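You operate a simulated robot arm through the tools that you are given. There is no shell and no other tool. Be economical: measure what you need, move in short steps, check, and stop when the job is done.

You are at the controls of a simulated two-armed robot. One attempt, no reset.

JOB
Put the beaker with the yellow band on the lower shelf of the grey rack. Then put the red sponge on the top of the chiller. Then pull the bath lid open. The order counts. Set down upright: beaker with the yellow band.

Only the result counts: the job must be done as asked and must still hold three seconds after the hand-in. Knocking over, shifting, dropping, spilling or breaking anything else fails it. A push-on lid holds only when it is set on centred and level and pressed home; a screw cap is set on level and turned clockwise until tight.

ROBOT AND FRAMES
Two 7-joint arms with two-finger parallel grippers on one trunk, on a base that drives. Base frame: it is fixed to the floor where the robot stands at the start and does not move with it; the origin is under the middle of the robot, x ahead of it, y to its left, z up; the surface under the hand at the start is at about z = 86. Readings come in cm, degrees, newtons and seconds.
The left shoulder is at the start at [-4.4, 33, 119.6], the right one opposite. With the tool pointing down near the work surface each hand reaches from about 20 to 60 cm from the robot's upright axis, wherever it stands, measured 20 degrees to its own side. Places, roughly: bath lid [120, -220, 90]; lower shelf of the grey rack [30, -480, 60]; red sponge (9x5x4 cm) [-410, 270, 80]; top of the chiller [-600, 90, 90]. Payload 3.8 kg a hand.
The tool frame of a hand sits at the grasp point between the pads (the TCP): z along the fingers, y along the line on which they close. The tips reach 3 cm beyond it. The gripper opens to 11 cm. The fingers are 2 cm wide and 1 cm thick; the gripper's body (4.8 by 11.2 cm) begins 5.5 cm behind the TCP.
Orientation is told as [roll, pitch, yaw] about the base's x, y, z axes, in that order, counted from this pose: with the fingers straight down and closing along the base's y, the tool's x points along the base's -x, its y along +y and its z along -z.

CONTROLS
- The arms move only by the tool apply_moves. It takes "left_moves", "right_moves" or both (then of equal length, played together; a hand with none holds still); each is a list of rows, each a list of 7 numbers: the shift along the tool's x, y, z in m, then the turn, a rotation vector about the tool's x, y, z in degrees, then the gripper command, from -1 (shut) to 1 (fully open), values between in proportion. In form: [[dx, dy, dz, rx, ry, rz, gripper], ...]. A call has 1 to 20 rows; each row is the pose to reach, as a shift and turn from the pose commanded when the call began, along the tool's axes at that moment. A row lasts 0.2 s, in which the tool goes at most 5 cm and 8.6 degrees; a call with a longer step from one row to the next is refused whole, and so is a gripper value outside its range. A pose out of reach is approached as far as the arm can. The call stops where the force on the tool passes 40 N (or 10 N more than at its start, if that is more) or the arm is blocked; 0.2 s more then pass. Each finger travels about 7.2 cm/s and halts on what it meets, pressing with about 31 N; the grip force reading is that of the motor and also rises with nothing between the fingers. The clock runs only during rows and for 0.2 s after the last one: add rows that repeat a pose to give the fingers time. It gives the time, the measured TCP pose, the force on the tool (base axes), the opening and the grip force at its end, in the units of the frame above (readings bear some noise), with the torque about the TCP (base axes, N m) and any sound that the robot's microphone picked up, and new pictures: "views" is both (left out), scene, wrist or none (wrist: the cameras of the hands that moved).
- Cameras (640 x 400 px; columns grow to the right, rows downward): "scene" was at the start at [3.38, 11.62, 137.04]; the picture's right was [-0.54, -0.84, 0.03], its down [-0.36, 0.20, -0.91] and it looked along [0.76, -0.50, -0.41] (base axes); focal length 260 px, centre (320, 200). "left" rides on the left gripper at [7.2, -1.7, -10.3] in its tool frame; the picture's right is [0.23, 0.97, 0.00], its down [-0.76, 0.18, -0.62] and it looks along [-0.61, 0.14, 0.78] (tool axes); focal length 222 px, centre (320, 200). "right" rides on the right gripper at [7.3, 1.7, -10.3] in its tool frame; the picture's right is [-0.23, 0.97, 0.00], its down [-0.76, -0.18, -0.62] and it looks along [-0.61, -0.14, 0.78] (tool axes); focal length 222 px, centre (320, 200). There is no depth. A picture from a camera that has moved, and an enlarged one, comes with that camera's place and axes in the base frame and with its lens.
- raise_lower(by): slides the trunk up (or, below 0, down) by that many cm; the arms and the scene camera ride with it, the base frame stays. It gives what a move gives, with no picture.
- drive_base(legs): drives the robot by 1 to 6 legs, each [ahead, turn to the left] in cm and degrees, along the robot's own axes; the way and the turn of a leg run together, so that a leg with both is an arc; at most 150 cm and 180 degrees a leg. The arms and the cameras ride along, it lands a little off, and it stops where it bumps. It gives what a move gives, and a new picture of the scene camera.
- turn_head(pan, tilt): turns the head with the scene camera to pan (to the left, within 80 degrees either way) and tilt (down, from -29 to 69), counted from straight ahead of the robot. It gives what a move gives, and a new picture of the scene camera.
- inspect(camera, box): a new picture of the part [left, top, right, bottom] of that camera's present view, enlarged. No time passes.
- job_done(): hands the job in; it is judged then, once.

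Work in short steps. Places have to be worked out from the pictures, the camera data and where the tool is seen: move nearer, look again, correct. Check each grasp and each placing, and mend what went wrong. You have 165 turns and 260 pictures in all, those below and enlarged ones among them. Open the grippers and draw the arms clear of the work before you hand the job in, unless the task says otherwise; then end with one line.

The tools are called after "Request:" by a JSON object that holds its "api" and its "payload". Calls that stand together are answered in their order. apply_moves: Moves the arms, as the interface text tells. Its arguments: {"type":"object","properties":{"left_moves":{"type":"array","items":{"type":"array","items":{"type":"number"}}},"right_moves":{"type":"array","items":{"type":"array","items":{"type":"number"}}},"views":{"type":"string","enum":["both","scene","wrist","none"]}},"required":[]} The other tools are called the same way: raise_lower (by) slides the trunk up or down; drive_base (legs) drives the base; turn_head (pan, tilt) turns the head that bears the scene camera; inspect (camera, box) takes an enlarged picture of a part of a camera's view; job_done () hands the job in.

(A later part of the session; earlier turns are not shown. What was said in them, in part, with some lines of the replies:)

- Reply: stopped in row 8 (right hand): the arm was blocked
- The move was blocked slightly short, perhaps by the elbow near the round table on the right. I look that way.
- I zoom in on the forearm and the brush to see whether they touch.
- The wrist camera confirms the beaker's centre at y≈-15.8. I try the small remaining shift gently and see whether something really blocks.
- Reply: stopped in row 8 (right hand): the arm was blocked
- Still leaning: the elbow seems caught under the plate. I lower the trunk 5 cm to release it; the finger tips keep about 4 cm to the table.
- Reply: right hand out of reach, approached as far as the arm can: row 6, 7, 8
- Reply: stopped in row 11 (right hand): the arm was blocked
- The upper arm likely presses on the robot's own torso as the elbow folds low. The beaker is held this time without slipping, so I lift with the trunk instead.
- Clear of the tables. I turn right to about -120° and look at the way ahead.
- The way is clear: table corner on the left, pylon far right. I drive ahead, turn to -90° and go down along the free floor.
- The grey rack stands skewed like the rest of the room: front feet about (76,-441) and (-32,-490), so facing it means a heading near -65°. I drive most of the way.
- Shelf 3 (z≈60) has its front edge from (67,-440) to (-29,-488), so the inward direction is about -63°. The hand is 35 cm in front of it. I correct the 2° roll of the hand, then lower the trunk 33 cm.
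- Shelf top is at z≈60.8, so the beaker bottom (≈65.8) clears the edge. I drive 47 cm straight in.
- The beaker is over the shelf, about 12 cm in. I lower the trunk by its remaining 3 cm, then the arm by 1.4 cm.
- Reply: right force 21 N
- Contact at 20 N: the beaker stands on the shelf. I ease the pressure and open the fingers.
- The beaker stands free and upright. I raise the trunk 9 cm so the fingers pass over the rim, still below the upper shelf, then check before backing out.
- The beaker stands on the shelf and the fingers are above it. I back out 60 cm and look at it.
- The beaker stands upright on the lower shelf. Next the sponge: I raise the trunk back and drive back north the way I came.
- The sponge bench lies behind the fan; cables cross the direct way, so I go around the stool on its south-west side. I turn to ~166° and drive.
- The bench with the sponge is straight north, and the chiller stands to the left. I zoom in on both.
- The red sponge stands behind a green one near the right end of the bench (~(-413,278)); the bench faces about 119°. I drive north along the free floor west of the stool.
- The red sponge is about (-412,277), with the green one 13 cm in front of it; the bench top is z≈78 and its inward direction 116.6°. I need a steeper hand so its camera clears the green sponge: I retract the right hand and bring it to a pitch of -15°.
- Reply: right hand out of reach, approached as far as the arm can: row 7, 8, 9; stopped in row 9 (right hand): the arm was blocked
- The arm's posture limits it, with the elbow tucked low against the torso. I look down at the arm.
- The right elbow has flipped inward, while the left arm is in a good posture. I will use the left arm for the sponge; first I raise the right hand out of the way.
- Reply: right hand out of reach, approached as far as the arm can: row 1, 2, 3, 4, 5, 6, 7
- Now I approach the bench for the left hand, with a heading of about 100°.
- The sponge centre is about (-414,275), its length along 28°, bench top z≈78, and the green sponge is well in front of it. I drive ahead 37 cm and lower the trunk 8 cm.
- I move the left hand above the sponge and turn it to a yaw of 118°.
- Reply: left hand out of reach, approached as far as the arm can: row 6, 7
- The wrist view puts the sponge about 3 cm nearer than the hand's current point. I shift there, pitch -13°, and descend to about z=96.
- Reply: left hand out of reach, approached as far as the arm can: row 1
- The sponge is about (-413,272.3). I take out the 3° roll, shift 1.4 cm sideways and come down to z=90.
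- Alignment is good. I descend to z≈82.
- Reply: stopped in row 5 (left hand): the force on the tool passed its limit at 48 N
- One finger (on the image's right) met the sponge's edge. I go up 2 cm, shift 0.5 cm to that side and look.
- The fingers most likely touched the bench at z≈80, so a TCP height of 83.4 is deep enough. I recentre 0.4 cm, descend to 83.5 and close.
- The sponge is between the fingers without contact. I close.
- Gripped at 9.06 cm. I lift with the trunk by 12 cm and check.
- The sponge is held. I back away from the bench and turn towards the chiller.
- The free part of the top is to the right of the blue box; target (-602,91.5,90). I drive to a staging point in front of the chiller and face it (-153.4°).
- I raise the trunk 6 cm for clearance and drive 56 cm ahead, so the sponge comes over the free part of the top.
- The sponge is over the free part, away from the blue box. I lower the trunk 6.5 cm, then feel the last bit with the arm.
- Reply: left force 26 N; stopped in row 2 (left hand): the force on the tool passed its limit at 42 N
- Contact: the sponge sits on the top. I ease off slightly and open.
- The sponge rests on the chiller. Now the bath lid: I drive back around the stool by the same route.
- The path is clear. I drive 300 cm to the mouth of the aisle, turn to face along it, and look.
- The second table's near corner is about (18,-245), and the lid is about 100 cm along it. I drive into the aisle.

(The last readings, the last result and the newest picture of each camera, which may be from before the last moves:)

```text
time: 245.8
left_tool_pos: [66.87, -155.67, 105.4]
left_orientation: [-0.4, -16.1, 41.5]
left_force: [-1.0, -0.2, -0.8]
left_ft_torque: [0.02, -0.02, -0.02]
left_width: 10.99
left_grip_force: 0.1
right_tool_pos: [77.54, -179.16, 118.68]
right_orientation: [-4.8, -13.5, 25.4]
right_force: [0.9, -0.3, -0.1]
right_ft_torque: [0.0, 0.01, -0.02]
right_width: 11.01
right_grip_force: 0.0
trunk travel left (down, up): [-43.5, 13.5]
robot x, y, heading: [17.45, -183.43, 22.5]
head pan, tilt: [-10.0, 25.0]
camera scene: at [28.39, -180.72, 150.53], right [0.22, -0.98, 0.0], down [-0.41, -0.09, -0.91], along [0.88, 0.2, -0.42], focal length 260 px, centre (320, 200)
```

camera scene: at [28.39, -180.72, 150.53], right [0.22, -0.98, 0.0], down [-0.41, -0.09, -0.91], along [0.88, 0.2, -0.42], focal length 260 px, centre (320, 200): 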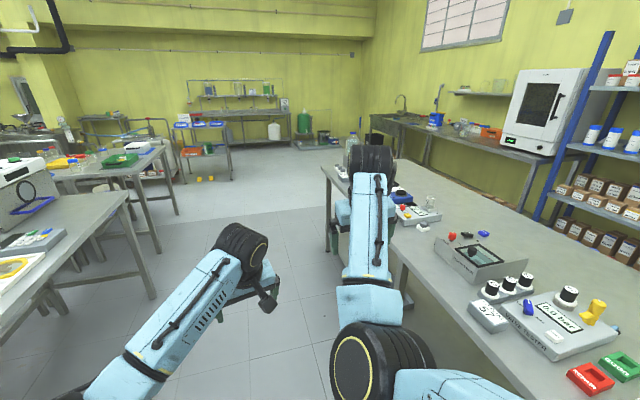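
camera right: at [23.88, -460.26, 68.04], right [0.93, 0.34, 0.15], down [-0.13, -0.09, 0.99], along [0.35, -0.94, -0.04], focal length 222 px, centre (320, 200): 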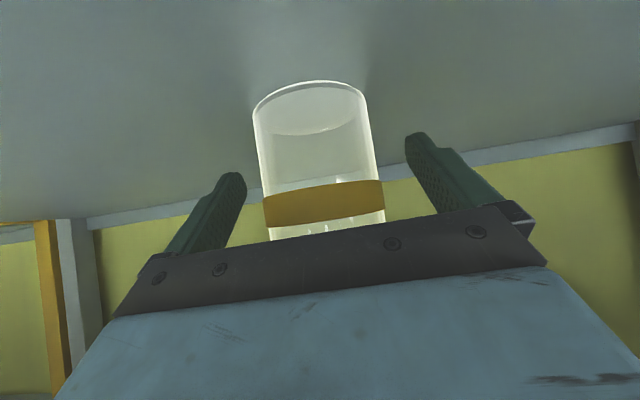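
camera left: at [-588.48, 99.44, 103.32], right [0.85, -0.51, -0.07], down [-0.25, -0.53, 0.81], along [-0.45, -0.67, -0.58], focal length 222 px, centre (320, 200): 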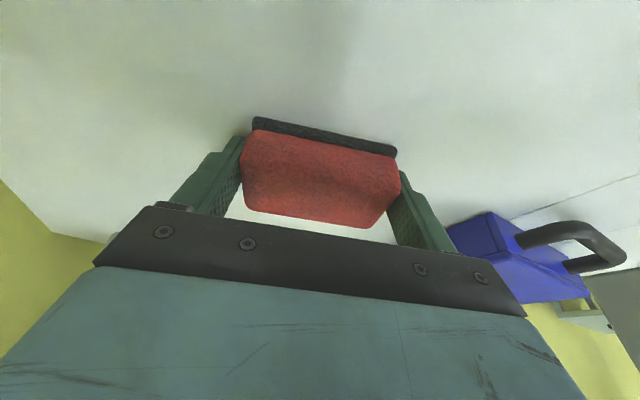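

The bath is the grey box at pixel (480,257). I zoom in.

Request:
{"api": "inspect", "payload": {"camera": "scene", "box": [410, 205, 570, 325]}}

```text
3.33 times, centred on (490, 265) of scene
camera zoom: at [28.39, -180.72, 150.53], right [0.22, -0.98, 0.0], down [-0.41, -0.09, -0.91], along [0.88, 0.2, -0.42], focal length 866 px, centre (-247, -17)
```

zoom: 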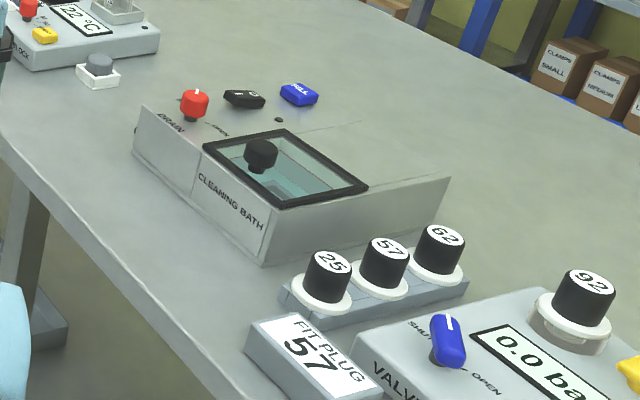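

It's a low box labelled CLEANING BATH, with a framed glass lid carrying a black knob and an "OPEN" mark. I raise the trunk, drive in front of it and face the table.

Request:
{"api": "raise_lower", "payload": {"by": 10}}

Request:
{"api": "drive_base", "payload": {"legs": [[0, -3.6], [64, 0], [0, -82]]}}

Request:
{"api": "turn_head", "payload": {"pan": 0, "tilt": 45}}

```text
time: 247.2
left_tool_pos: [66.87, -155.63, 115.3]
left_orientation: [-0.4, -16.1, 41.5]
left_force: [-0.2, 0.5, 0.2]
left_ft_torque: [0.04, 0.04, -0.02]
left_width: 10.97
left_grip_force: 0.0
right_tool_pos: [77.51, -179.17, 128.58]
right_orientation: [-4.8, -13.6, 25.6]
right_force: [-0.4, -0.5, -0.4]
right_ft_torque: [0.0, -0.01, 0.02]
right_width: 11.02
right_grip_force: 0.1
trunk travel left (down, up): [-53.5, 3.5]
robot x, y, heading: [17.38, -183.43, 22.8]
head pan, tilt: [-10.0, 25.0]
```

```text
time: 254.7
left_tool_pos: [109.83, -209.64, 115.41]
left_orientation: [-0.4, -15.9, -44.0]
left_force: [-0.2, 1.4, -0.4]
left_ft_torque: [0.01, -0.02, -0.01]
left_width: 10.99
left_grip_force: 0.0
right_tool_pos: [87.18, -222.04, 128.67]
right_orientation: [-4.9, -13.5, -60.4]
right_force: [0.4, 0.5, -1.3]
right_ft_torque: [-0.03, 0.01, 0.02]
right_width: 10.98
right_grip_force: 0.0
trunk travel left (down, up): [-53.5, 3.5]
robot x, y, heading: [78.06, -162.68, -63.1]
head pan, tilt: [-10.0, 25.0]
camera scene: at [81.91, -173.34, 160.52], right [-0.96, -0.29, 0.0], down [-0.12, 0.4, -0.91], along [0.26, -0.87, -0.42], focal length 260 px, centre (320, 200)
```

scene: 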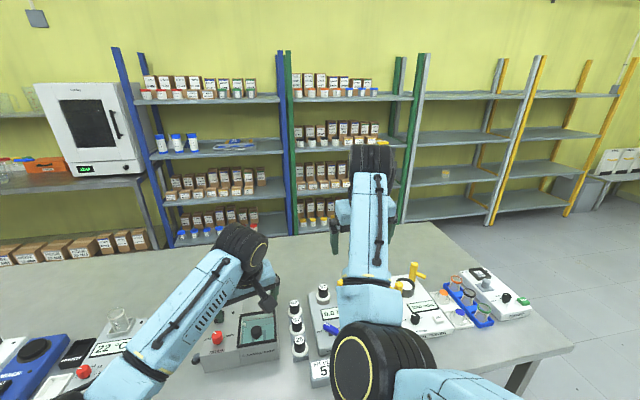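

```text
time: 255.6
left_tool_pos: [109.94, -209.65, 115.22]
left_orientation: [-0.4, -15.9, -44.1]
left_force: [-0.6, 0.4, 0.4]
left_ft_torque: [-0.01, 0.01, 0.03]
left_width: 11.0
left_grip_force: 0.0
right_tool_pos: [87.24, -221.98, 128.57]
right_orientation: [-4.8, -13.6, -60.2]
right_force: [-0.4, 0.4, -0.7]
right_ft_torque: [0.0, 0.0, 0.01]
right_width: 10.99
right_grip_force: 0.0
trunk travel left (down, up): [-53.5, 3.5]
robot x, y, heading: [78.28, -162.97, -63.3]
head pan, tilt: [0.0, 45.0]
camera scene: at [82.93, -171.77, 157.47], right [-0.89, -0.45, 0.0], down [-0.32, 0.63, -0.71], along [0.32, -0.63, -0.71], focal length 260 px, centre (320, 200)
```

scene: 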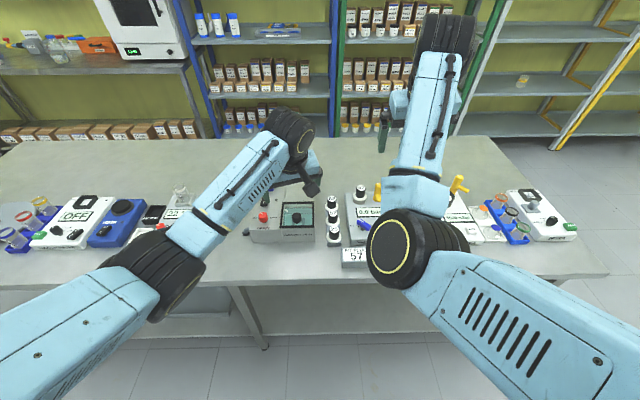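

The beaker is still upright on the rack in the background. I zoom in on the bath.

Request:
{"api": "inspect", "payload": {"camera": "scene", "box": [230, 175, 350, 265]}}

Request:
{"api": "inspect", "payload": {"camera": "left", "box": [0, 0, 640, 400]}}

```text
4.44 times, centred on (290, 220) of scene
camera zoom: at [82.93, -171.77, 157.47], right [-0.89, -0.45, 0.0], down [-0.32, 0.63, -0.71], along [0.32, -0.63, -0.71], focal length 1154 px, centre (453, 111)
```

zoom: 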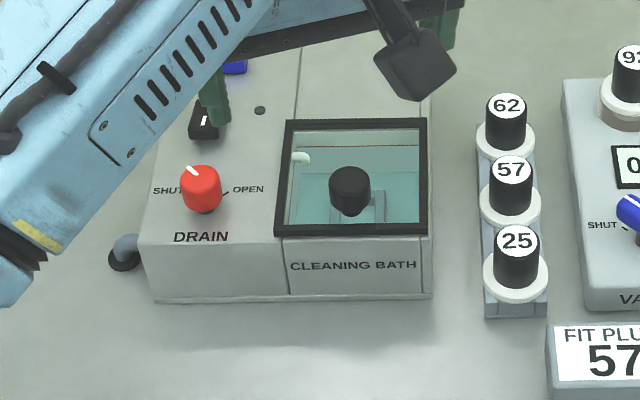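

```text
1.00 times, centred on (320, 200) of left (not enlarged: the box is as wide or as high as the picture)
camera zoom: at [101.71, -204.04, 123.3], right [0.52, 0.85, -0.07], down [0.53, -0.26, 0.81], along [0.67, -0.46, -0.59], focal length 222 px, centre (320, 200)
```

zoom: 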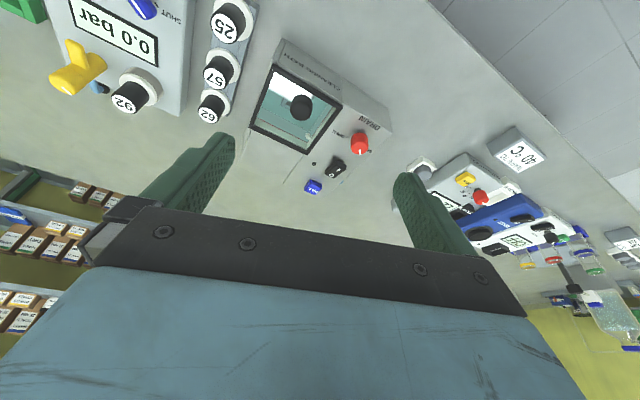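

I enlarge the bath in the wrist view to see how the lid moves.

Request:
{"api": "inspect", "payload": {"camera": "left", "box": [220, 20, 420, 210]}}

```text
2.11 times, centred on (320, 115) of left
camera zoom: at [101.71, -204.04, 123.3], right [0.52, 0.85, -0.07], down [0.53, -0.26, 0.81], along [0.67, -0.46, -0.59], focal length 468 px, centre (320, 379)
```

zoom: 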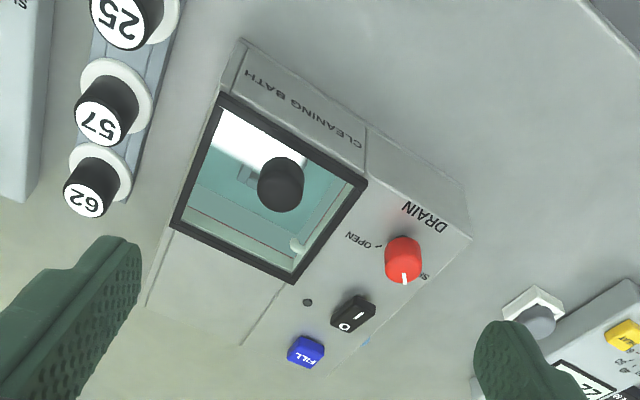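

The knob triangulates to (113.6,-216.4,96) and is about 2.8 cm wide; the lid is roughly 10 cm square, and the OPEN/SHUT marks belong to the drain knob. I drive 9 cm nearer and then turn the left hand square to the box with a smaller opening.

Request:
{"api": "drive_base", "payload": {"legs": [[9, 0]]}}

Request:
{"api": "apply_moves", "payload": {"left_moves": [[0, 0, 0, 0, 0, 6.5, 0.6], [0, 0, 0, 0, 0, 13, 0.2], [0, 0, 0, 0, 0, 19, -0.1], [0, 0, 0, 0, 0, 19, -0.1]]}}

```text
time: 256.7
left_tool_pos: [113.95, -217.72, 115.29]
left_orientation: [-0.4, -16.0, -44.1]
left_force: [0.2, -0.6, 0.3]
left_ft_torque: [0.01, 0.02, 0.03]
left_width: 10.99
left_grip_force: 0.1
right_tool_pos: [91.35, -230.05, 128.56]
right_orientation: [-4.8, -13.4, -60.3]
right_force: [0.1, 0.1, 0.0]
right_ft_torque: [0.0, 0.01, 0.0]
right_width: 10.99
right_grip_force: 0.1
trunk travel left (down, up): [-53.5, 3.5]
robot x, y, heading: [82.35, -170.23, -63.1]
head pan, tilt: [0.0, 45.0]
camera scene: at [87.03, -179.87, 157.47], right [-0.89, -0.45, 0.0], down [-0.32, 0.63, -0.71], along [0.32, -0.63, -0.71], focal length 260 px, centre (320, 200)
```

scene: 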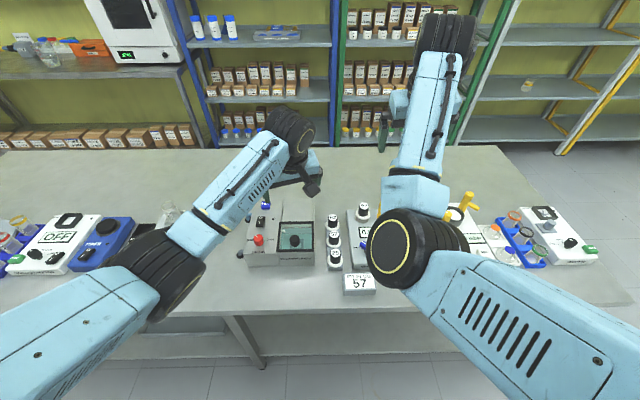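

```text
time: 257.7
left_tool_pos: [114.02, -217.72, 115.26]
left_orientation: [5.0, -15.2, -64.1]
left_force: [-0.4, 0.2, 0.3]
left_ft_torque: [0.0, -0.03, 0.01]
left_width: 4.96
left_grip_force: 0.0
right_tool_pos: [91.17, -230.06, 128.62]
right_orientation: [-4.8, -13.6, -60.3]
right_force: [0.0, 0.0, -0.4]
right_ft_torque: [-0.01, -0.03, 0.0]
right_width: 11.01
right_grip_force: 0.0
trunk travel left (down, up): [-53.5, 3.5]
robot x, y, heading: [82.54, -170.72, -63.0]
head pan, tilt: [0.0, 45.0]
camera scene: at [87.02, -179.85, 157.47], right [-0.89, -0.45, 0.0], down [-0.32, 0.63, -0.71], along [0.32, -0.63, -0.71], focal length 260 px, centre (320, 200)
camera left: at [107.36, -210.28, 123.26], right [0.77, 0.64, 0.02], down [0.36, -0.46, 0.81], along [0.53, -0.62, -0.58], focal length 222 px, centre (320, 200)
```

scene: 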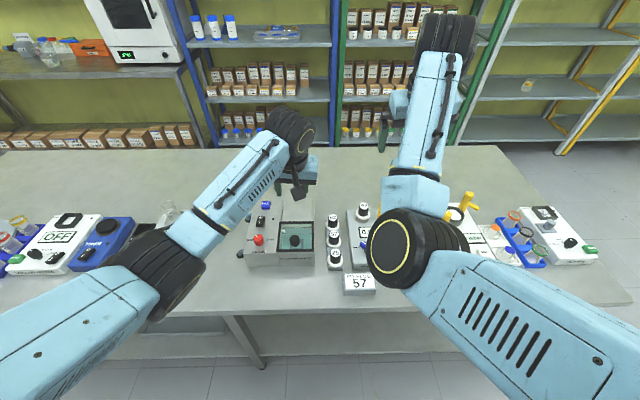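
left: 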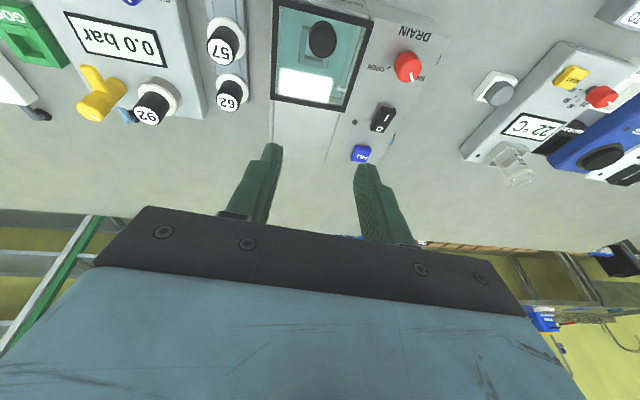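

I level the roll and come down to z≈107 over the knob.

Request:
{"api": "apply_moves", "payload": {"left_moves": [[0.011, -0.002, 0.025, 1.7, 0, 0, -0.1], [0.022, -0.004, 0.05, 3.4, 0, 0, -0.1], [0.033, -0.005, 0.074, 5, 0, 0, -0.1], [0.033, -0.005, 0.074, 5, 0, 0, -0.1]], "views": "wrist"}}

```text
time: 258.7
left_tool_pos: [113.7, -216.57, 107.25]
left_orientation: [-0.1, -15.1, -63.9]
left_force: [0.7, 0.2, 0.0]
left_ft_torque: [0.0, -0.03, -0.01]
left_width: 4.97
left_grip_force: 0.1
right_tool_pos: [91.23, -230.08, 128.68]
right_orientation: [-4.8, -13.6, -60.3]
right_force: [-0.2, 0.0, -0.2]
right_ft_torque: [-0.02, 0.01, 0.0]
right_width: 10.99
right_grip_force: 0.0
trunk travel left (down, up): [-53.5, 3.5]
robot x, y, heading: [82.27, -170.78, -63.1]
head pan, tilt: [0.0, 45.0]
camera left: at [107.78, -208.68, 115.49], right [0.78, 0.63, -0.06], down [0.41, -0.43, 0.8], along [0.47, -0.65, -0.6], focal length 222 px, centre (320, 200)
```

left: 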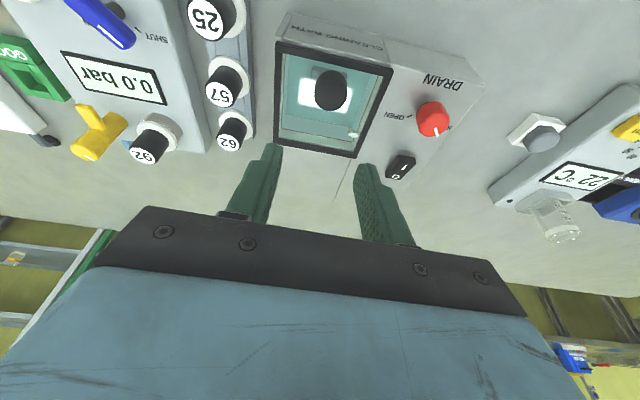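

The knob lies straight below. I descend over it to about z=98.

Request:
{"api": "apply_moves", "payload": {"left_moves": [[0.009, 0.001, 0.028, 0, 0, 0, -0.1], [0.018, 0.002, 0.056, 0, 0, 0, -0.1], [0.026, 0.002, 0.078, 0, 0, 0, -0.1], [0.029, 0.002, 0.088, 0, 0, 0, -0.1], [0.029, 0.002, 0.088, 0, 0, 0, -0.1]], "views": "wrist"}}

Request:
{"api": "inspect", "payload": {"camera": "scene", "box": [220, 180, 350, 278]}}

```text
time: 259.9
left_tool_pos: [113.48, -216.03, 98.0]
left_orientation: [-0.1, -15.1, -64.0]
left_force: [0.3, 0.1, 0.8]
left_ft_torque: [-0.02, -0.02, 0.01]
left_width: 4.95
left_grip_force: 0.1
right_tool_pos: [91.35, -229.92, 128.6]
right_orientation: [-4.8, -13.5, -60.2]
right_force: [-0.2, 0.6, -0.2]
right_ft_torque: [0.0, 0.02, -0.01]
right_width: 11.01
right_grip_force: 0.0
trunk travel left (down, up): [-53.5, 3.5]
robot x, y, heading: [82.7, -170.69, -63.4]
head pan, tilt: [0.0, 45.0]
camera left: at [107.58, -208.29, 106.11], right [0.78, 0.63, -0.06], down [0.41, -0.43, 0.8], along [0.47, -0.65, -0.6], focal length 222 px, centre (320, 200)
```

left: 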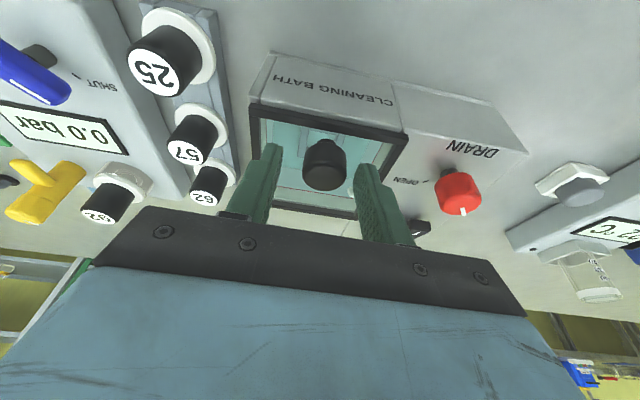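

```text
4.08 times, centred on (285, 229) of scene
camera zoom: at [87.02, -179.83, 157.47], right [-0.89, -0.45, 0.0], down [-0.32, 0.63, -0.71], along [0.32, -0.63, -0.71], focal length 1060 px, centre (463, 82)
```

zoom: 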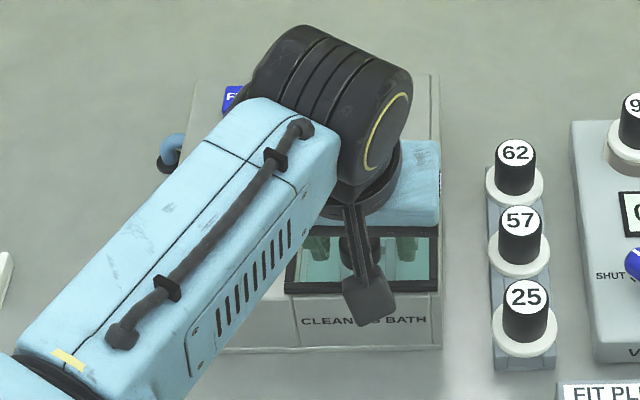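

The knob is centred between the fingertips. I close on it.

Request:
{"api": "apply_moves", "payload": {"left_moves": [[0.005, 0, 0, 0, 0, 0, -0.1], [0.005, 0, 0, 0, 0, 0, -0.5], [0.005, 0, 0, 0, 0, 0, -1], [0.005, 0, 0, 0, 0, 0, -1], [0.005, 0, 0, 0, 0, 0, -1]], "views": "wrist"}}

```text
time: 261.1
left_tool_pos: [113.54, -215.48, 97.92]
left_orientation: [0.1, -15.2, -63.8]
left_force: [12.0, 6.0, 3.4]
left_ft_torque: [0.2, -0.39, 0.21]
left_width: 2.85
left_grip_force: 44.9
right_tool_pos: [91.48, -229.98, 128.64]
right_orientation: [-4.9, -13.5, -60.3]
right_force: [-0.3, -0.8, 0.2]
right_ft_torque: [0.01, -0.01, -0.01]
right_width: 11.01
right_grip_force: 0.1
trunk travel left (down, up): [-53.5, 3.5]
robot x, y, heading: [82.56, -170.76, -63.3]
head pan, tilt: [0.0, 45.0]
camera left: at [107.66, -207.68, 105.98], right [0.78, 0.63, -0.06], down [0.41, -0.43, 0.8], along [0.48, -0.65, -0.59], focal length 222 px, centre (320, 200)
```

left: 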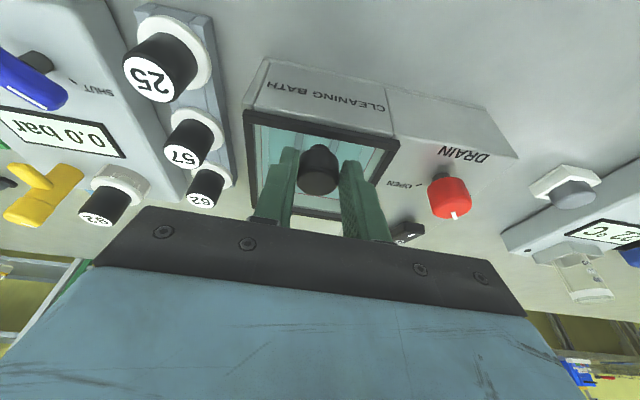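

Gripped at 2.85 cm. I first test a small pull of 0.8 cm towards the robot.

Request:
{"api": "apply_moves", "payload": {"left_moves": [[0.004, 0.002, -0.001, 0, 0, 0, -1], [0.008, 0.002, -0.002, 0, 0, 0, -1], [0.008, 0.002, -0.002, 0, 0, 0, -1]], "views": "wrist"}}

```text
time: 261.9
left_tool_pos: [113.63, -215.36, 97.87]
left_orientation: [0.0, -15.5, -63.9]
left_force: [21.3, -31.2, -7.9]
left_ft_torque: [-0.66, -0.49, 0.02]
left_width: 2.84
left_grip_force: 45.1
right_tool_pos: [91.62, -230.61, 128.34]
right_orientation: [-4.8, -13.1, -60.3]
right_force: [-0.5, -0.1, 0.0]
right_ft_torque: [-0.01, -0.02, -0.01]
right_width: 11.0
right_grip_force: 0.0
trunk travel left (down, up): [-53.5, 3.5]
robot x, y, heading: [82.46, -170.83, -63.0]
head pan, tilt: [0.0, 45.0]
camera left: at [107.63, -207.48, 105.94], right [0.78, 0.62, -0.06], down [0.41, -0.43, 0.8], along [0.48, -0.65, -0.59], focal length 222 px, centre (320, 200)
```

left: 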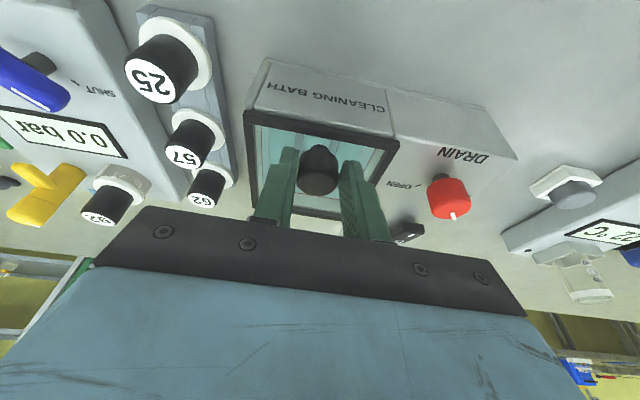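

It does not move towards the robot. I release that pull and test lifting 1 cm, which would suit a rear hinge.

Request:
{"api": "apply_moves", "payload": {"left_moves": [[-0.004, 0, 0.001, 0, 0, 0, -1], [-0.008, 0, 0.002, 0, 0, 0, -1], [-0.0095, 0, -0.003, 0, 0, 0, -1], [-0.0105, 0, -0.0075, 0, 0, 0, -1], [-0.0105, 0, -0.0075, 0, 0, 0, -1]], "views": "wrist"}}

```text
time: 263.1
left_tool_pos: [113.43, -215.13, 98.4]
left_orientation: [-0.1, -14.4, -63.9]
left_force: [-0.6, -3.6, -31.9]
left_ft_torque: [0.47, 0.2, -0.09]
left_width: 2.8
left_grip_force: 45.2
right_tool_pos: [91.44, -230.28, 128.48]
right_orientation: [-4.8, -13.5, -60.3]
right_force: [0.2, -0.5, -0.3]
right_ft_torque: [-0.01, -0.02, 0.01]
right_width: 10.98
right_grip_force: 0.1
trunk travel left (down, up): [-53.5, 3.5]
robot x, y, heading: [82.37, -170.58, -63.3]
head pan, tilt: [0.0, 45.0]
camera left: at [107.61, -207.45, 106.68], right [0.78, 0.63, -0.06], down [0.42, -0.45, 0.79], along [0.47, -0.64, -0.61], focal length 222 px, centre (320, 200)
```

left: 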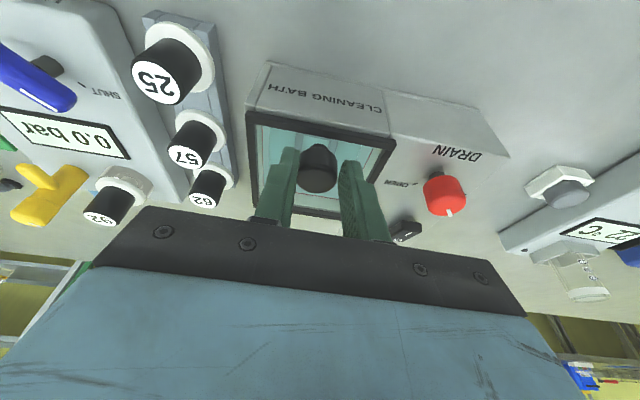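

Lifting is resisted as well (32 N). I return and test sliding it away towards the rear, where the plain deck is.

Request:
{"api": "apply_moves", "payload": {"left_moves": [[0.001, 0, 0.003, 0, 0, 0, -1], [0.002, 0, 0.0065, 0, 0, 0, -1], [-0.003, 0, 0.008, 0, 0, 0, -1], [-0.008, 0, 0.0095, 0, 0, 0, -1], [-0.008, 0, 0.0095, 0, 0, 0, -1]], "views": "wrist"}}

```text
time: 264.3
left_tool_pos: [113.88, -216.48, 98.4]
left_orientation: [0.0, -15.6, -63.9]
left_force: [4.9, 2.1, 10.2]
left_ft_torque: [0.18, -0.11, 0.24]
left_width: 2.76
left_grip_force: 45.0
right_tool_pos: [91.44, -230.08, 128.72]
right_orientation: [-4.8, -13.5, -60.3]
right_force: [0.1, 0.3, -0.7]
right_ft_torque: [0.0, -0.01, 0.01]
right_width: 10.99
right_grip_force: 0.0
trunk travel left (down, up): [-53.5, 3.5]
robot x, y, heading: [82.2, -170.53, -63.2]
head pan, tilt: [0.0, 45.0]
camera left: at [108.19, -208.55, 106.48], right [0.78, 0.63, -0.06], down [0.41, -0.43, 0.81], along [0.48, -0.65, -0.59], focal length 222 px, centre (320, 200)
```

left: 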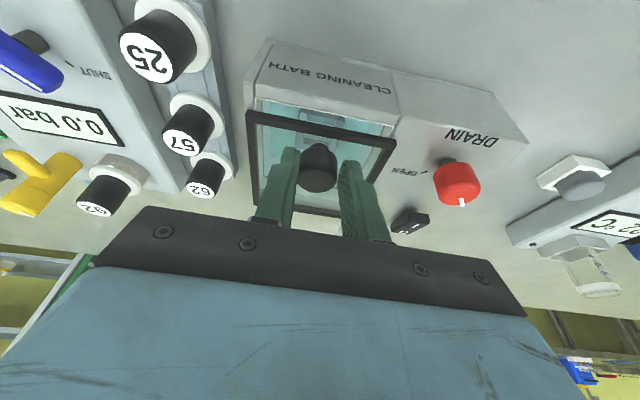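

The lid slides towards the rear: a gap shows at the front. I keep sliding it away in 1 cm steps.

Request:
{"api": "apply_moves", "payload": {"left_moves": [[-0.01, 0, 0.001, 0, 0, 0, -1], [-0.02, 0, 0.0035, 0, 0, 0, -1], [-0.029, 0, 0.006, 0, 0, 0, -1], [-0.039, 0, 0.0085, 0, 0, 0, -1], [-0.049, 0, 0.011, 0, 0, 0, -1], [-0.049, 0, 0.011, 0, 0, 0, -1]], "views": "wrist"}}

```text
time: 265.7
left_tool_pos: [116.33, -220.82, 98.56]
left_orientation: [0.0, -15.3, -63.8]
left_force: [12.2, 6.2, 9.6]
left_ft_torque: [-0.21, -0.77, 0.29]
left_width: 2.73
left_grip_force: 44.6
right_tool_pos: [91.41, -229.86, 128.72]
right_orientation: [-5.0, -13.6, -60.3]
right_force: [-0.3, -0.7, -0.1]
right_ft_torque: [0.01, 0.02, 0.0]
right_width: 11.0
right_grip_force: 0.1
trunk travel left (down, up): [-53.5, 3.5]
robot x, y, heading: [82.31, -171.01, -63.2]
head pan, tilt: [0.0, 45.0]
camera left: at [110.48, -212.9, 106.55], right [0.78, 0.63, -0.06], down [0.41, -0.43, 0.8], along [0.48, -0.65, -0.59], focal length 222 px, centre (320, 200)
```

left: 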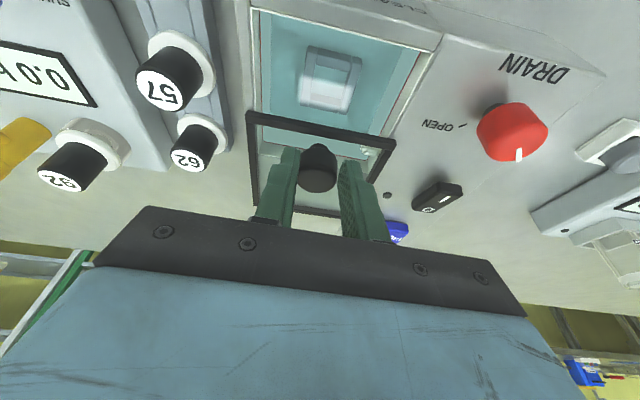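

About 6 cm open already. I continue up to 5 cm more.

Request:
{"api": "apply_moves", "payload": {"left_moves": [[-0.01, 0.001, 0.002, 0, 0, 0, -1], [-0.02, 0.002, 0.0045, 0, 0, 0, -1], [-0.029, 0.002, 0.007, 0, 0, 0, -1], [-0.039, 0.002, 0.0095, 0, 0, 0, -1], [-0.046, 0.002, 0.0115, 0, 0, 0, -1], [-0.046, 0.002, 0.0115, 0, 0, 0, -1]], "views": "wrist"}}

```text
time: 266.7
left_tool_pos: [116.94, -221.3, 98.93]
left_orientation: [-0.7, -14.5, -63.9]
left_force: [1.1, -0.7, -0.3]
left_ft_torque: [-0.01, 0.04, 0.03]
left_width: 0.0
left_grip_force: 37.6
left hand out of reach, approached as far as the arm can: row 1, 2, 3, 4, 5
right_tool_pos: [91.24, -229.82, 128.7]
right_orientation: [-4.8, -13.6, -60.3]
right_force: [0.9, 0.1, 0.7]
right_ft_torque: [-0.04, 0.03, -0.01]
right_width: 10.98
right_grip_force: 0.1
trunk travel left (down, up): [-53.5, 3.5]
robot x, y, heading: [82.57, -170.51, -63.0]
head pan, tilt: [0.0, 45.0]
stopped in row 5 (left hand): the force on the tool passed its limit at 55 N (the readings are from after the stop); the commanded pose is now the measured one
camera left: at [111.17, -213.39, 107.29], right [0.78, 0.62, -0.07], down [0.42, -0.44, 0.79], along [0.46, -0.65, -0.61], focal length 222 px, centre (320, 200)
```

left: 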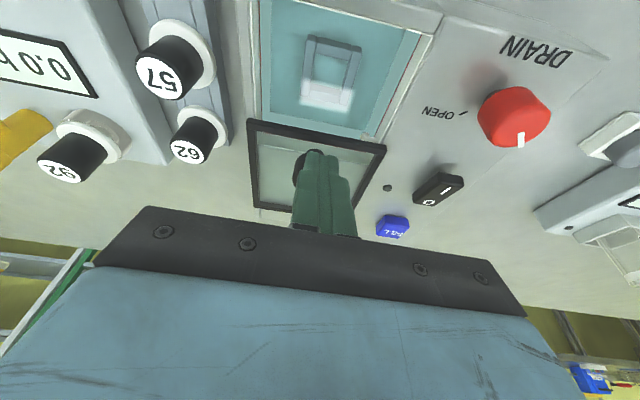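

The fingers slipped off the knob, perhaps at the end stop. I raise the hand and look at how far open the lid is.

Request:
{"api": "apply_moves", "payload": {"left_moves": [[-0.006, 0, -0.024, 0, 0, 0, -1], [-0.012, 0, -0.048, 0, 0, 0, -1], [-0.02, 0, -0.077, 0, 0, 0, -1], [-0.02, 0, -0.077, 0, 0, 0, -1]], "views": "wrist"}}

Request:
{"api": "inspect", "payload": {"camera": "scene", "box": [220, 180, 350, 278]}}

```text
time: 267.7
left_tool_pos: [116.92, -221.14, 106.95]
left_orientation: [-0.8, -14.5, -63.9]
left_force: [-0.1, -0.2, 0.0]
left_ft_torque: [-0.02, 0.02, 0.01]
left_width: 0.0
left_grip_force: 37.8
right_tool_pos: [91.41, -230.12, 128.67]
right_orientation: [-4.8, -13.5, -60.2]
right_force: [0.3, -0.4, -0.5]
right_ft_torque: [-0.03, -0.03, -0.02]
right_width: 11.0
right_grip_force: 0.1
trunk travel left (down, up): [-53.5, 3.5]
robot x, y, heading: [82.78, -170.5, -63.3]
head pan, tilt: [0.0, 45.0]
camera left: at [111.25, -213.41, 115.18], right [0.78, 0.62, -0.07], down [0.42, -0.44, 0.79], along [0.46, -0.65, -0.61], focal length 222 px, centre (320, 200)
```

left: 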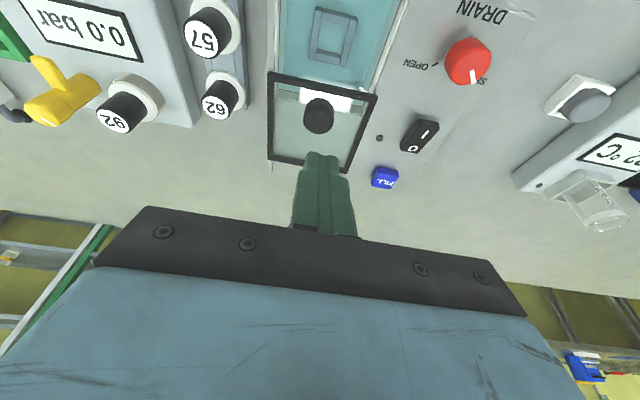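

```text
4.08 times, centred on (285, 229) of scene
camera zoom: at [86.98, -179.83, 157.47], right [-0.89, -0.45, 0.0], down [-0.32, 0.63, -0.71], along [0.32, -0.63, -0.71], focal length 1060 px, centre (463, 82)
```

zoom: 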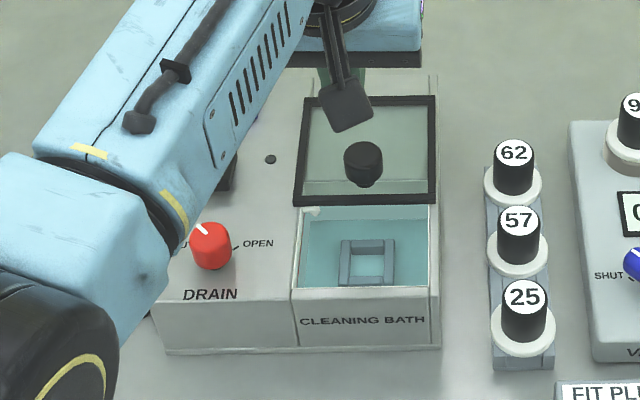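

The lid is about three quarters open, with roughly 2 cm left and room behind it. The arm is at its reach, so I drive 6 cm ahead with the hand up, then push the knob further with closed fingers.

Request:
{"api": "drive_base", "payload": {"legs": [[6, 0]]}}

Request:
{"api": "inspect", "payload": {"camera": "left", "box": [200, 0, 440, 180]}}

```text
time: 268.6
left_tool_pos: [119.58, -226.66, 106.79]
left_orientation: [-0.7, -14.4, -63.8]
left_force: [-0.3, -0.2, -0.5]
left_ft_torque: [0.03, 0.0, 0.01]
left_width: 0.01
left_grip_force: 37.7
right_tool_pos: [93.99, -235.43, 128.69]
right_orientation: [-4.9, -13.5, -60.4]
right_force: [0.4, -0.7, 0.6]
right_ft_torque: [0.04, -0.01, 0.02]
right_width: 11.0
right_grip_force: 0.0
trunk travel left (down, up): [-53.5, 3.5]
robot x, y, heading: [85.12, -176.07, -63.6]
head pan, tilt: [0.0, 45.0]
camera scene: at [89.7, -185.28, 157.46], right [-0.89, -0.45, 0.0], down [-0.32, 0.63, -0.71], along [0.32, -0.63, -0.71], focal length 260 px, centre (320, 200)
```

scene: 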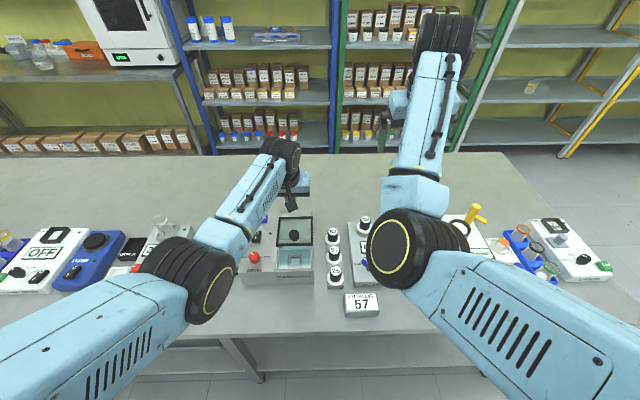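

```text
2.22 times, centred on (320, 90) of left
camera zoom: at [113.93, -218.85, 115.11], right [0.78, 0.62, -0.07], down [0.42, -0.44, 0.79], along [0.46, -0.65, -0.61], focal length 494 px, centre (320, 444)
```

zoom: 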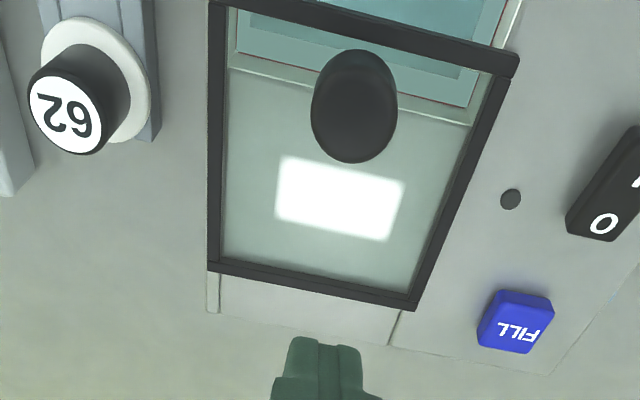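

I place the slightly opened fingers just in front of the knob, first at height.

Request:
{"api": "apply_moves", "payload": {"left_moves": [[0.03, -0.002, -0.009, 0, 0, 0, -0.64], [0.067, -0.0036, -0.019, 0, 0, 0, -0.64], [0.074, -0.0036, 0.01, 0, 0, 0, -0.64], [0.081, -0.0036, 0.036, 0, 0, 0, -0.64], [0.081, -0.0036, 0.036, 0, 0, 0, -0.64]], "views": "wrist"}}

```text
time: 269.9
left_tool_pos: [116.31, -220.66, 101.42]
left_orientation: [-0.7, -14.4, -64.0]
left_force: [-0.8, 0.1, -0.1]
left_ft_torque: [-0.01, -0.03, 0.0]
left_width: 1.98
left_grip_force: 0.0
right_tool_pos: [93.95, -235.41, 128.62]
right_orientation: [-4.8, -13.4, -60.4]
right_force: [-0.2, -0.2, -0.3]
right_ft_torque: [0.0, -0.02, 0.03]
right_width: 11.01
right_grip_force: 0.0
trunk travel left (down, up): [-53.5, 3.5]
robot x, y, heading: [85.07, -175.79, -63.4]
head pan, tilt: [0.0, 45.0]
camera left: at [110.67, -212.83, 109.62], right [0.78, 0.62, -0.07], down [0.42, -0.44, 0.79], along [0.46, -0.65, -0.61], focal length 222 px, centre (320, 200)
```

left: 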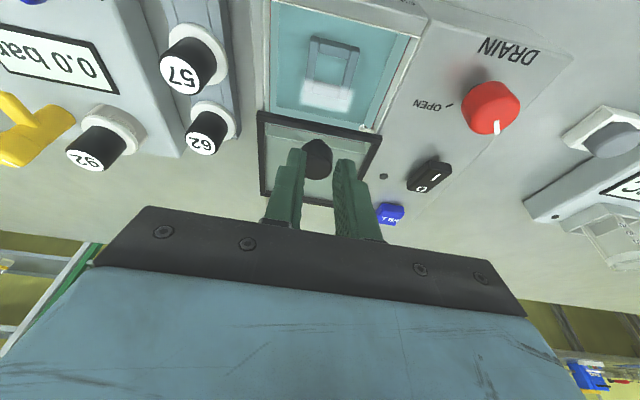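

The knob is only 1.7 cm beyond the fingers, so I step back 1.3 cm before going down 3 cm.

Request:
{"api": "apply_moves", "payload": {"left_moves": [[0.0126, 0, -0.003, 0, 0, 0, -0.64], [0.0126, 0, -0.003, 0, 0, 0, -0.64], [0.016, 0, 0.011, 0, 0, 0, -0.64], [0.0199, 0, 0.025, 0, 0, 0, -0.64], [0.0199, 0, 0.025, 0, 0, 0, -0.64]], "views": "wrist"}}

```text
time: 271.1
left_tool_pos: [115.8, -219.31, 98.53]
left_orientation: [-0.7, -14.5, -63.9]
left_force: [0.4, 0.4, -0.2]
left_ft_torque: [-0.01, 0.0, 0.02]
left_width: 1.99
left_grip_force: 0.0
right_tool_pos: [93.87, -235.39, 128.66]
right_orientation: [-4.8, -13.5, -60.4]
right_force: [-0.3, 0.0, -0.4]
right_ft_torque: [-0.02, -0.01, 0.0]
right_width: 11.0
right_grip_force: 0.0
trunk travel left (down, up): [-53.5, 3.5]
robot x, y, heading: [84.92, -176.22, -63.3]
head pan, tilt: [0.0, 45.0]
camera left: at [110.05, -211.55, 106.71], right [0.78, 0.62, -0.07], down [0.42, -0.44, 0.79], along [0.46, -0.65, -0.61], focal length 222 px, centre (320, 200)
```

left: 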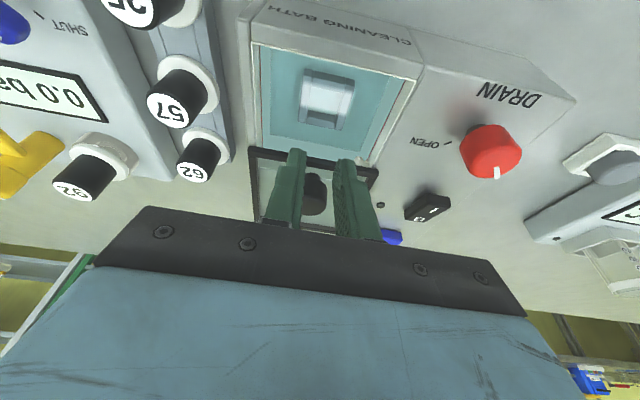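

The fingers are in front of the knob at the right height. I push away from the robot in small steps; the call stops at the end stop.

Request:
{"api": "apply_moves", "payload": {"left_moves": [[-0.007, 0, 0.0018, 0, 0, 0, -0.64], [-0.014, 0, 0.0036, 0, 0, 0, -0.64], [-0.021, 0, 0.0054, 0, 0, 0, -0.64], [-0.028, 0, 0.0072, 0, 0, 0, -0.64], [-0.034, 0, 0.0088, 0, 0, 0, -0.64], [-0.04, 0, 0.0103, 0, 0, 0, -0.64]], "views": "wrist"}}

Request:
{"api": "inspect", "payload": {"camera": "scene", "box": [220, 190, 350, 288]}}

```text
time: 272.4
left_tool_pos: [117.42, -223.11, 98.53]
left_orientation: [-0.7, -14.5, -63.9]
left_force: [0.7, 1.1, 0.7]
left_ft_torque: [0.03, -0.01, 0.0]
left_width: 2.02
left_grip_force: 0.5
right_tool_pos: [94.08, -235.3, 128.54]
right_orientation: [-4.9, -13.5, -60.4]
right_force: [0.2, 0.2, -0.8]
right_ft_torque: [0.01, 0.03, 0.0]
right_width: 11.0
right_grip_force: 0.0
trunk travel left (down, up): [-53.5, 3.5]
robot x, y, heading: [85.33, -176.0, -63.4]
head pan, tilt: [0.0, 45.0]
camera left: at [111.72, -215.19, 106.73], right [0.78, 0.62, -0.07], down [0.42, -0.44, 0.79], along [0.46, -0.65, -0.61], focal length 222 px, centre (320, 200)
```

left: 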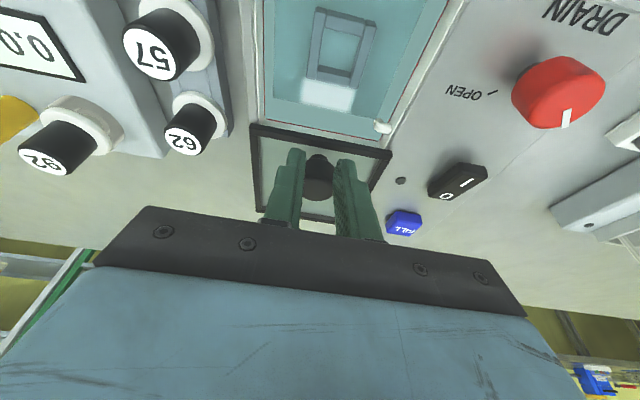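

```text
4.08 times, centred on (285, 239) of scene
camera zoom: at [89.66, -185.17, 157.47], right [-0.89, -0.45, 0.0], down [-0.32, 0.63, -0.71], along [0.32, -0.63, -0.71], focal length 1060 px, centre (463, 41)
```

zoom: 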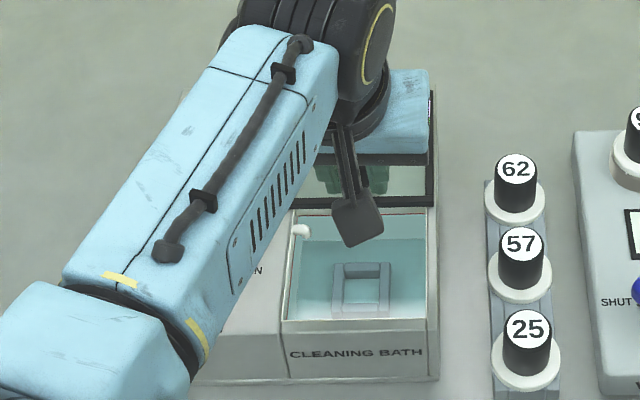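

The lid moved further and the basin's rear edge now shows. I push up to 2.5 cm more to reach the stop.

Request:
{"api": "apply_moves", "payload": {"left_moves": [[-0.005, 0, 0.0013, 0, 0, 0, -0.64], [-0.01, 0, 0.0026, 0, 0, 0, -0.64], [-0.015, 0, 0.0039, 0, 0, 0, -0.64], [-0.02, 0, 0.0052, 0, 0, 0, -0.64], [-0.024, 0, 0.0062, 0, 0, 0, -0.64]], "views": "wrist"}}

```text
time: 273.8
left_tool_pos: [118.34, -224.49, 98.36]
left_orientation: [-0.3, -13.5, -63.8]
left_force: [-4.6, 20.9, 19.9]
left_ft_torque: [1.03, 0.26, 0.08]
left_width: 2.47
left_grip_force: 45.1
right_tool_pos: [93.8, -234.93, 128.96]
right_orientation: [-4.9, -13.7, -60.3]
right_force: [0.2, -0.1, 0.6]
right_ft_torque: [0.01, -0.01, -0.01]
right_width: 11.0
right_grip_force: 0.1
trunk travel left (down, up): [-53.5, 3.5]
robot x, y, heading: [84.99, -175.97, -63.0]
head pan, tilt: [0.0, 45.0]
stopped in row 5 (left hand): the force on the tool passed its limit at 41 N (the readings are from after the stop); the commanded pose is now the measured one
camera left: at [112.61, -216.72, 106.79], right [0.78, 0.63, -0.06], down [0.43, -0.46, 0.78], along [0.46, -0.63, -0.62], focal length 222 px, centre (320, 200)
```

left: 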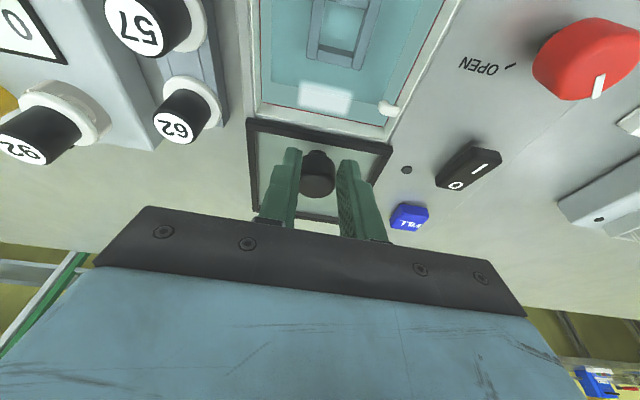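

The end stop is reached and the basin is fully exposed. I open the fingers so that they don't drag the knob, then raise straight up.

Request:
{"api": "apply_moves", "payload": {"left_moves": [[0, 0, 0, 0, 0, 0, -0.3], [0, 0, 0, 0, 0, 0, -0.1], [0, 0, 0, 0, 0, 0, -0.1], [-0.006, 0, -0.024, 0, 0, 0, -0.1], [-0.012, 0, -0.049, 0, 0, 0, -0.1], [-0.019, 0, -0.078, 0, 0, 0, -0.1], [-0.025, 0, -0.107, 0, 0, 0, 0.5], [-0.025, 0, -0.107, 0, 0, 0, 1]], "views": "wrist"}}

Request:
{"api": "drive_base", "payload": {"legs": [[-22, 0]]}}

Request:
{"api": "inspect", "payload": {"camera": "scene", "box": [200, 160, 380, 290]}}

```text
time: 275.6
left_tool_pos: [118.44, -224.65, 108.89]
left_orientation: [-0.4, -13.4, -63.9]
left_force: [-0.2, 0.0, 0.3]
left_ft_torque: [-0.01, -0.01, 0.01]
left_width: 11.0
left_grip_force: 0.0
right_tool_pos: [93.89, -235.33, 128.64]
right_orientation: [-4.8, -13.5, -60.3]
right_force: [-0.8, 0.4, -0.2]
right_ft_torque: [-0.01, 0.01, -0.01]
right_width: 10.99
right_grip_force: 0.0
trunk travel left (down, up): [-53.5, 3.5]
robot x, y, heading: [85.29, -175.84, -63.2]
head pan, tilt: [0.0, 45.0]
camera left: at [112.85, -216.97, 117.37], right [0.78, 0.63, -0.06], down [0.43, -0.45, 0.78], along [0.46, -0.63, -0.62], focal length 222 px, centre (320, 200)
```

left: 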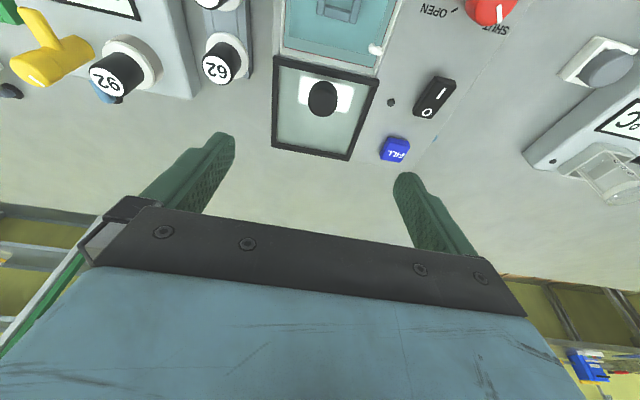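

```text
time: 277.3
left_tool_pos: [108.51, -205.19, 108.82]
left_orientation: [-0.4, -13.4, -64.0]
left_force: [-0.5, 0.9, 0.7]
left_ft_torque: [0.03, 0.0, 0.0]
left_width: 11.01
left_grip_force: 0.1
right_tool_pos: [84.03, -215.78, 128.55]
right_orientation: [-4.8, -13.5, -60.5]
right_force: [0.4, 0.0, 0.4]
right_ft_torque: [0.01, -0.01, 0.0]
right_width: 11.0
right_grip_force: 0.1
trunk travel left (down, up): [-53.5, 3.5]
robot x, y, heading: [75.42, -156.72, -63.5]
head pan, tilt: [0.0, 45.0]
camera scene: at [79.78, -165.58, 157.47], right [-0.89, -0.45, 0.0], down [-0.32, 0.63, -0.71], along [0.32, -0.63, -0.71], focal length 260 px, centre (320, 200)
```

scene: 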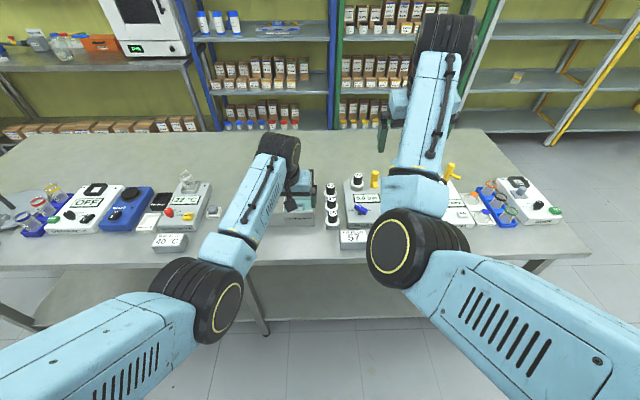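

```text
3.08 times, centred on (290, 225) of scene
camera zoom: at [79.78, -165.58, 157.47], right [-0.89, -0.45, 0.0], down [-0.32, 0.63, -0.71], along [0.32, -0.63, -0.71], focal length 799 px, centre (412, 123)
```

zoom: 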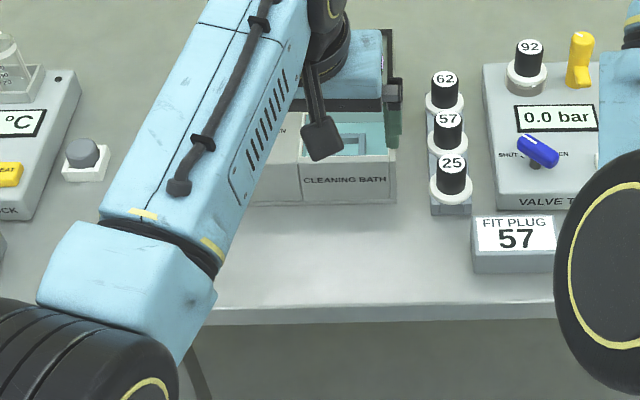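

I back off a little more and confirm the lid's state from the wrist camera.

Request:
{"api": "drive_base", "payload": {"legs": [[-14, 0]]}}

Request:
{"api": "inspect", "payload": {"camera": "left", "box": [160, 0, 480, 200]}}

Request:
{"api": "inspect", "payload": {"camera": "scene", "box": [230, 140, 360, 240]}}

```text
time: 278.6
left_tool_pos: [102.35, -192.67, 109.01]
left_orientation: [-0.4, -13.6, -63.9]
left_force: [-0.6, -0.4, 0.1]
left_ft_torque: [-0.03, -0.01, 0.04]
left_width: 10.98
left_grip_force: 0.0
right_tool_pos: [77.81, -203.24, 128.61]
right_orientation: [-4.8, -13.6, -60.4]
right_force: [-0.7, 0.6, -0.3]
right_ft_torque: [-0.03, 0.0, 0.01]
right_width: 10.99
right_grip_force: 0.1
trunk travel left (down, up): [-53.5, 3.5]
robot x, y, heading: [69.06, -143.89, -63.4]
head pan, tilt: [0.0, 45.0]
camera scene: at [73.51, -153.07, 157.46], right [-0.89, -0.45, 0.0], down [-0.32, 0.63, -0.71], along [0.32, -0.63, -0.71], focal length 260 px, centre (320, 200)
```

scene: 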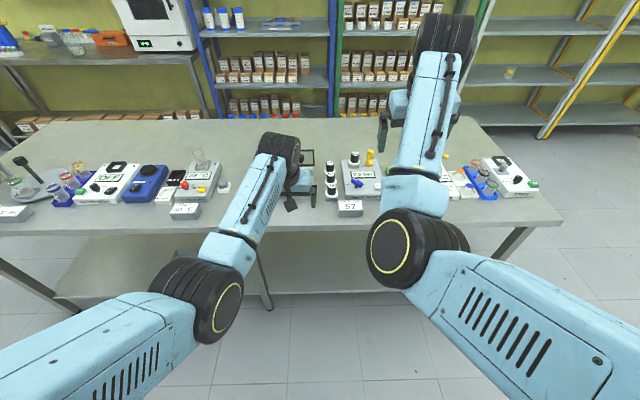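

```text
2.00 times, centred on (320, 100) of left
camera zoom: at [96.68, -184.95, 117.34], right [0.78, 0.63, -0.06], down [0.42, -0.45, 0.78], along [0.46, -0.63, -0.62], focal length 444 px, centre (320, 400)
```

zoom: 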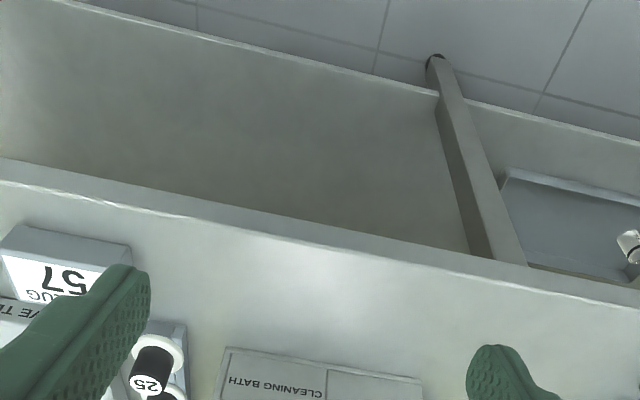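

```text
4.00 times, centred on (295, 190) of scene
camera zoom: at [73.51, -153.07, 157.46], right [-0.89, -0.45, 0.0], down [-0.32, 0.63, -0.71], along [0.32, -0.63, -0.71], focal length 1039 px, centre (420, 240)
```

zoom: 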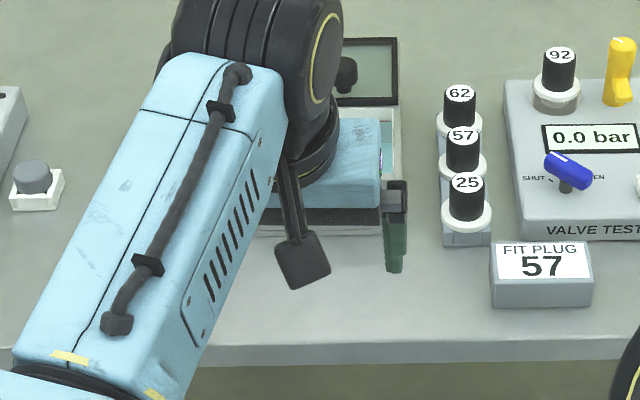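

The lid is at its rear stop, and the beaker is still upright on the rack in the background. The sponge was on the chiller when I left it. Both hands are empty and open, so I hand in.

Request:
{"api": "job_done", "payload": {}}

```text
The job is handed in.
```

The job is handed in: the yellow-band beaker is upright on the grey rack's shelf at about z = 60, the red sponge is on top of the chiller, and the bath lid is slid fully open to its rear stop, done in that order. Early on, the right elbow may have pressed against the round apparatus near the beaker; it still looked upright afterwards.
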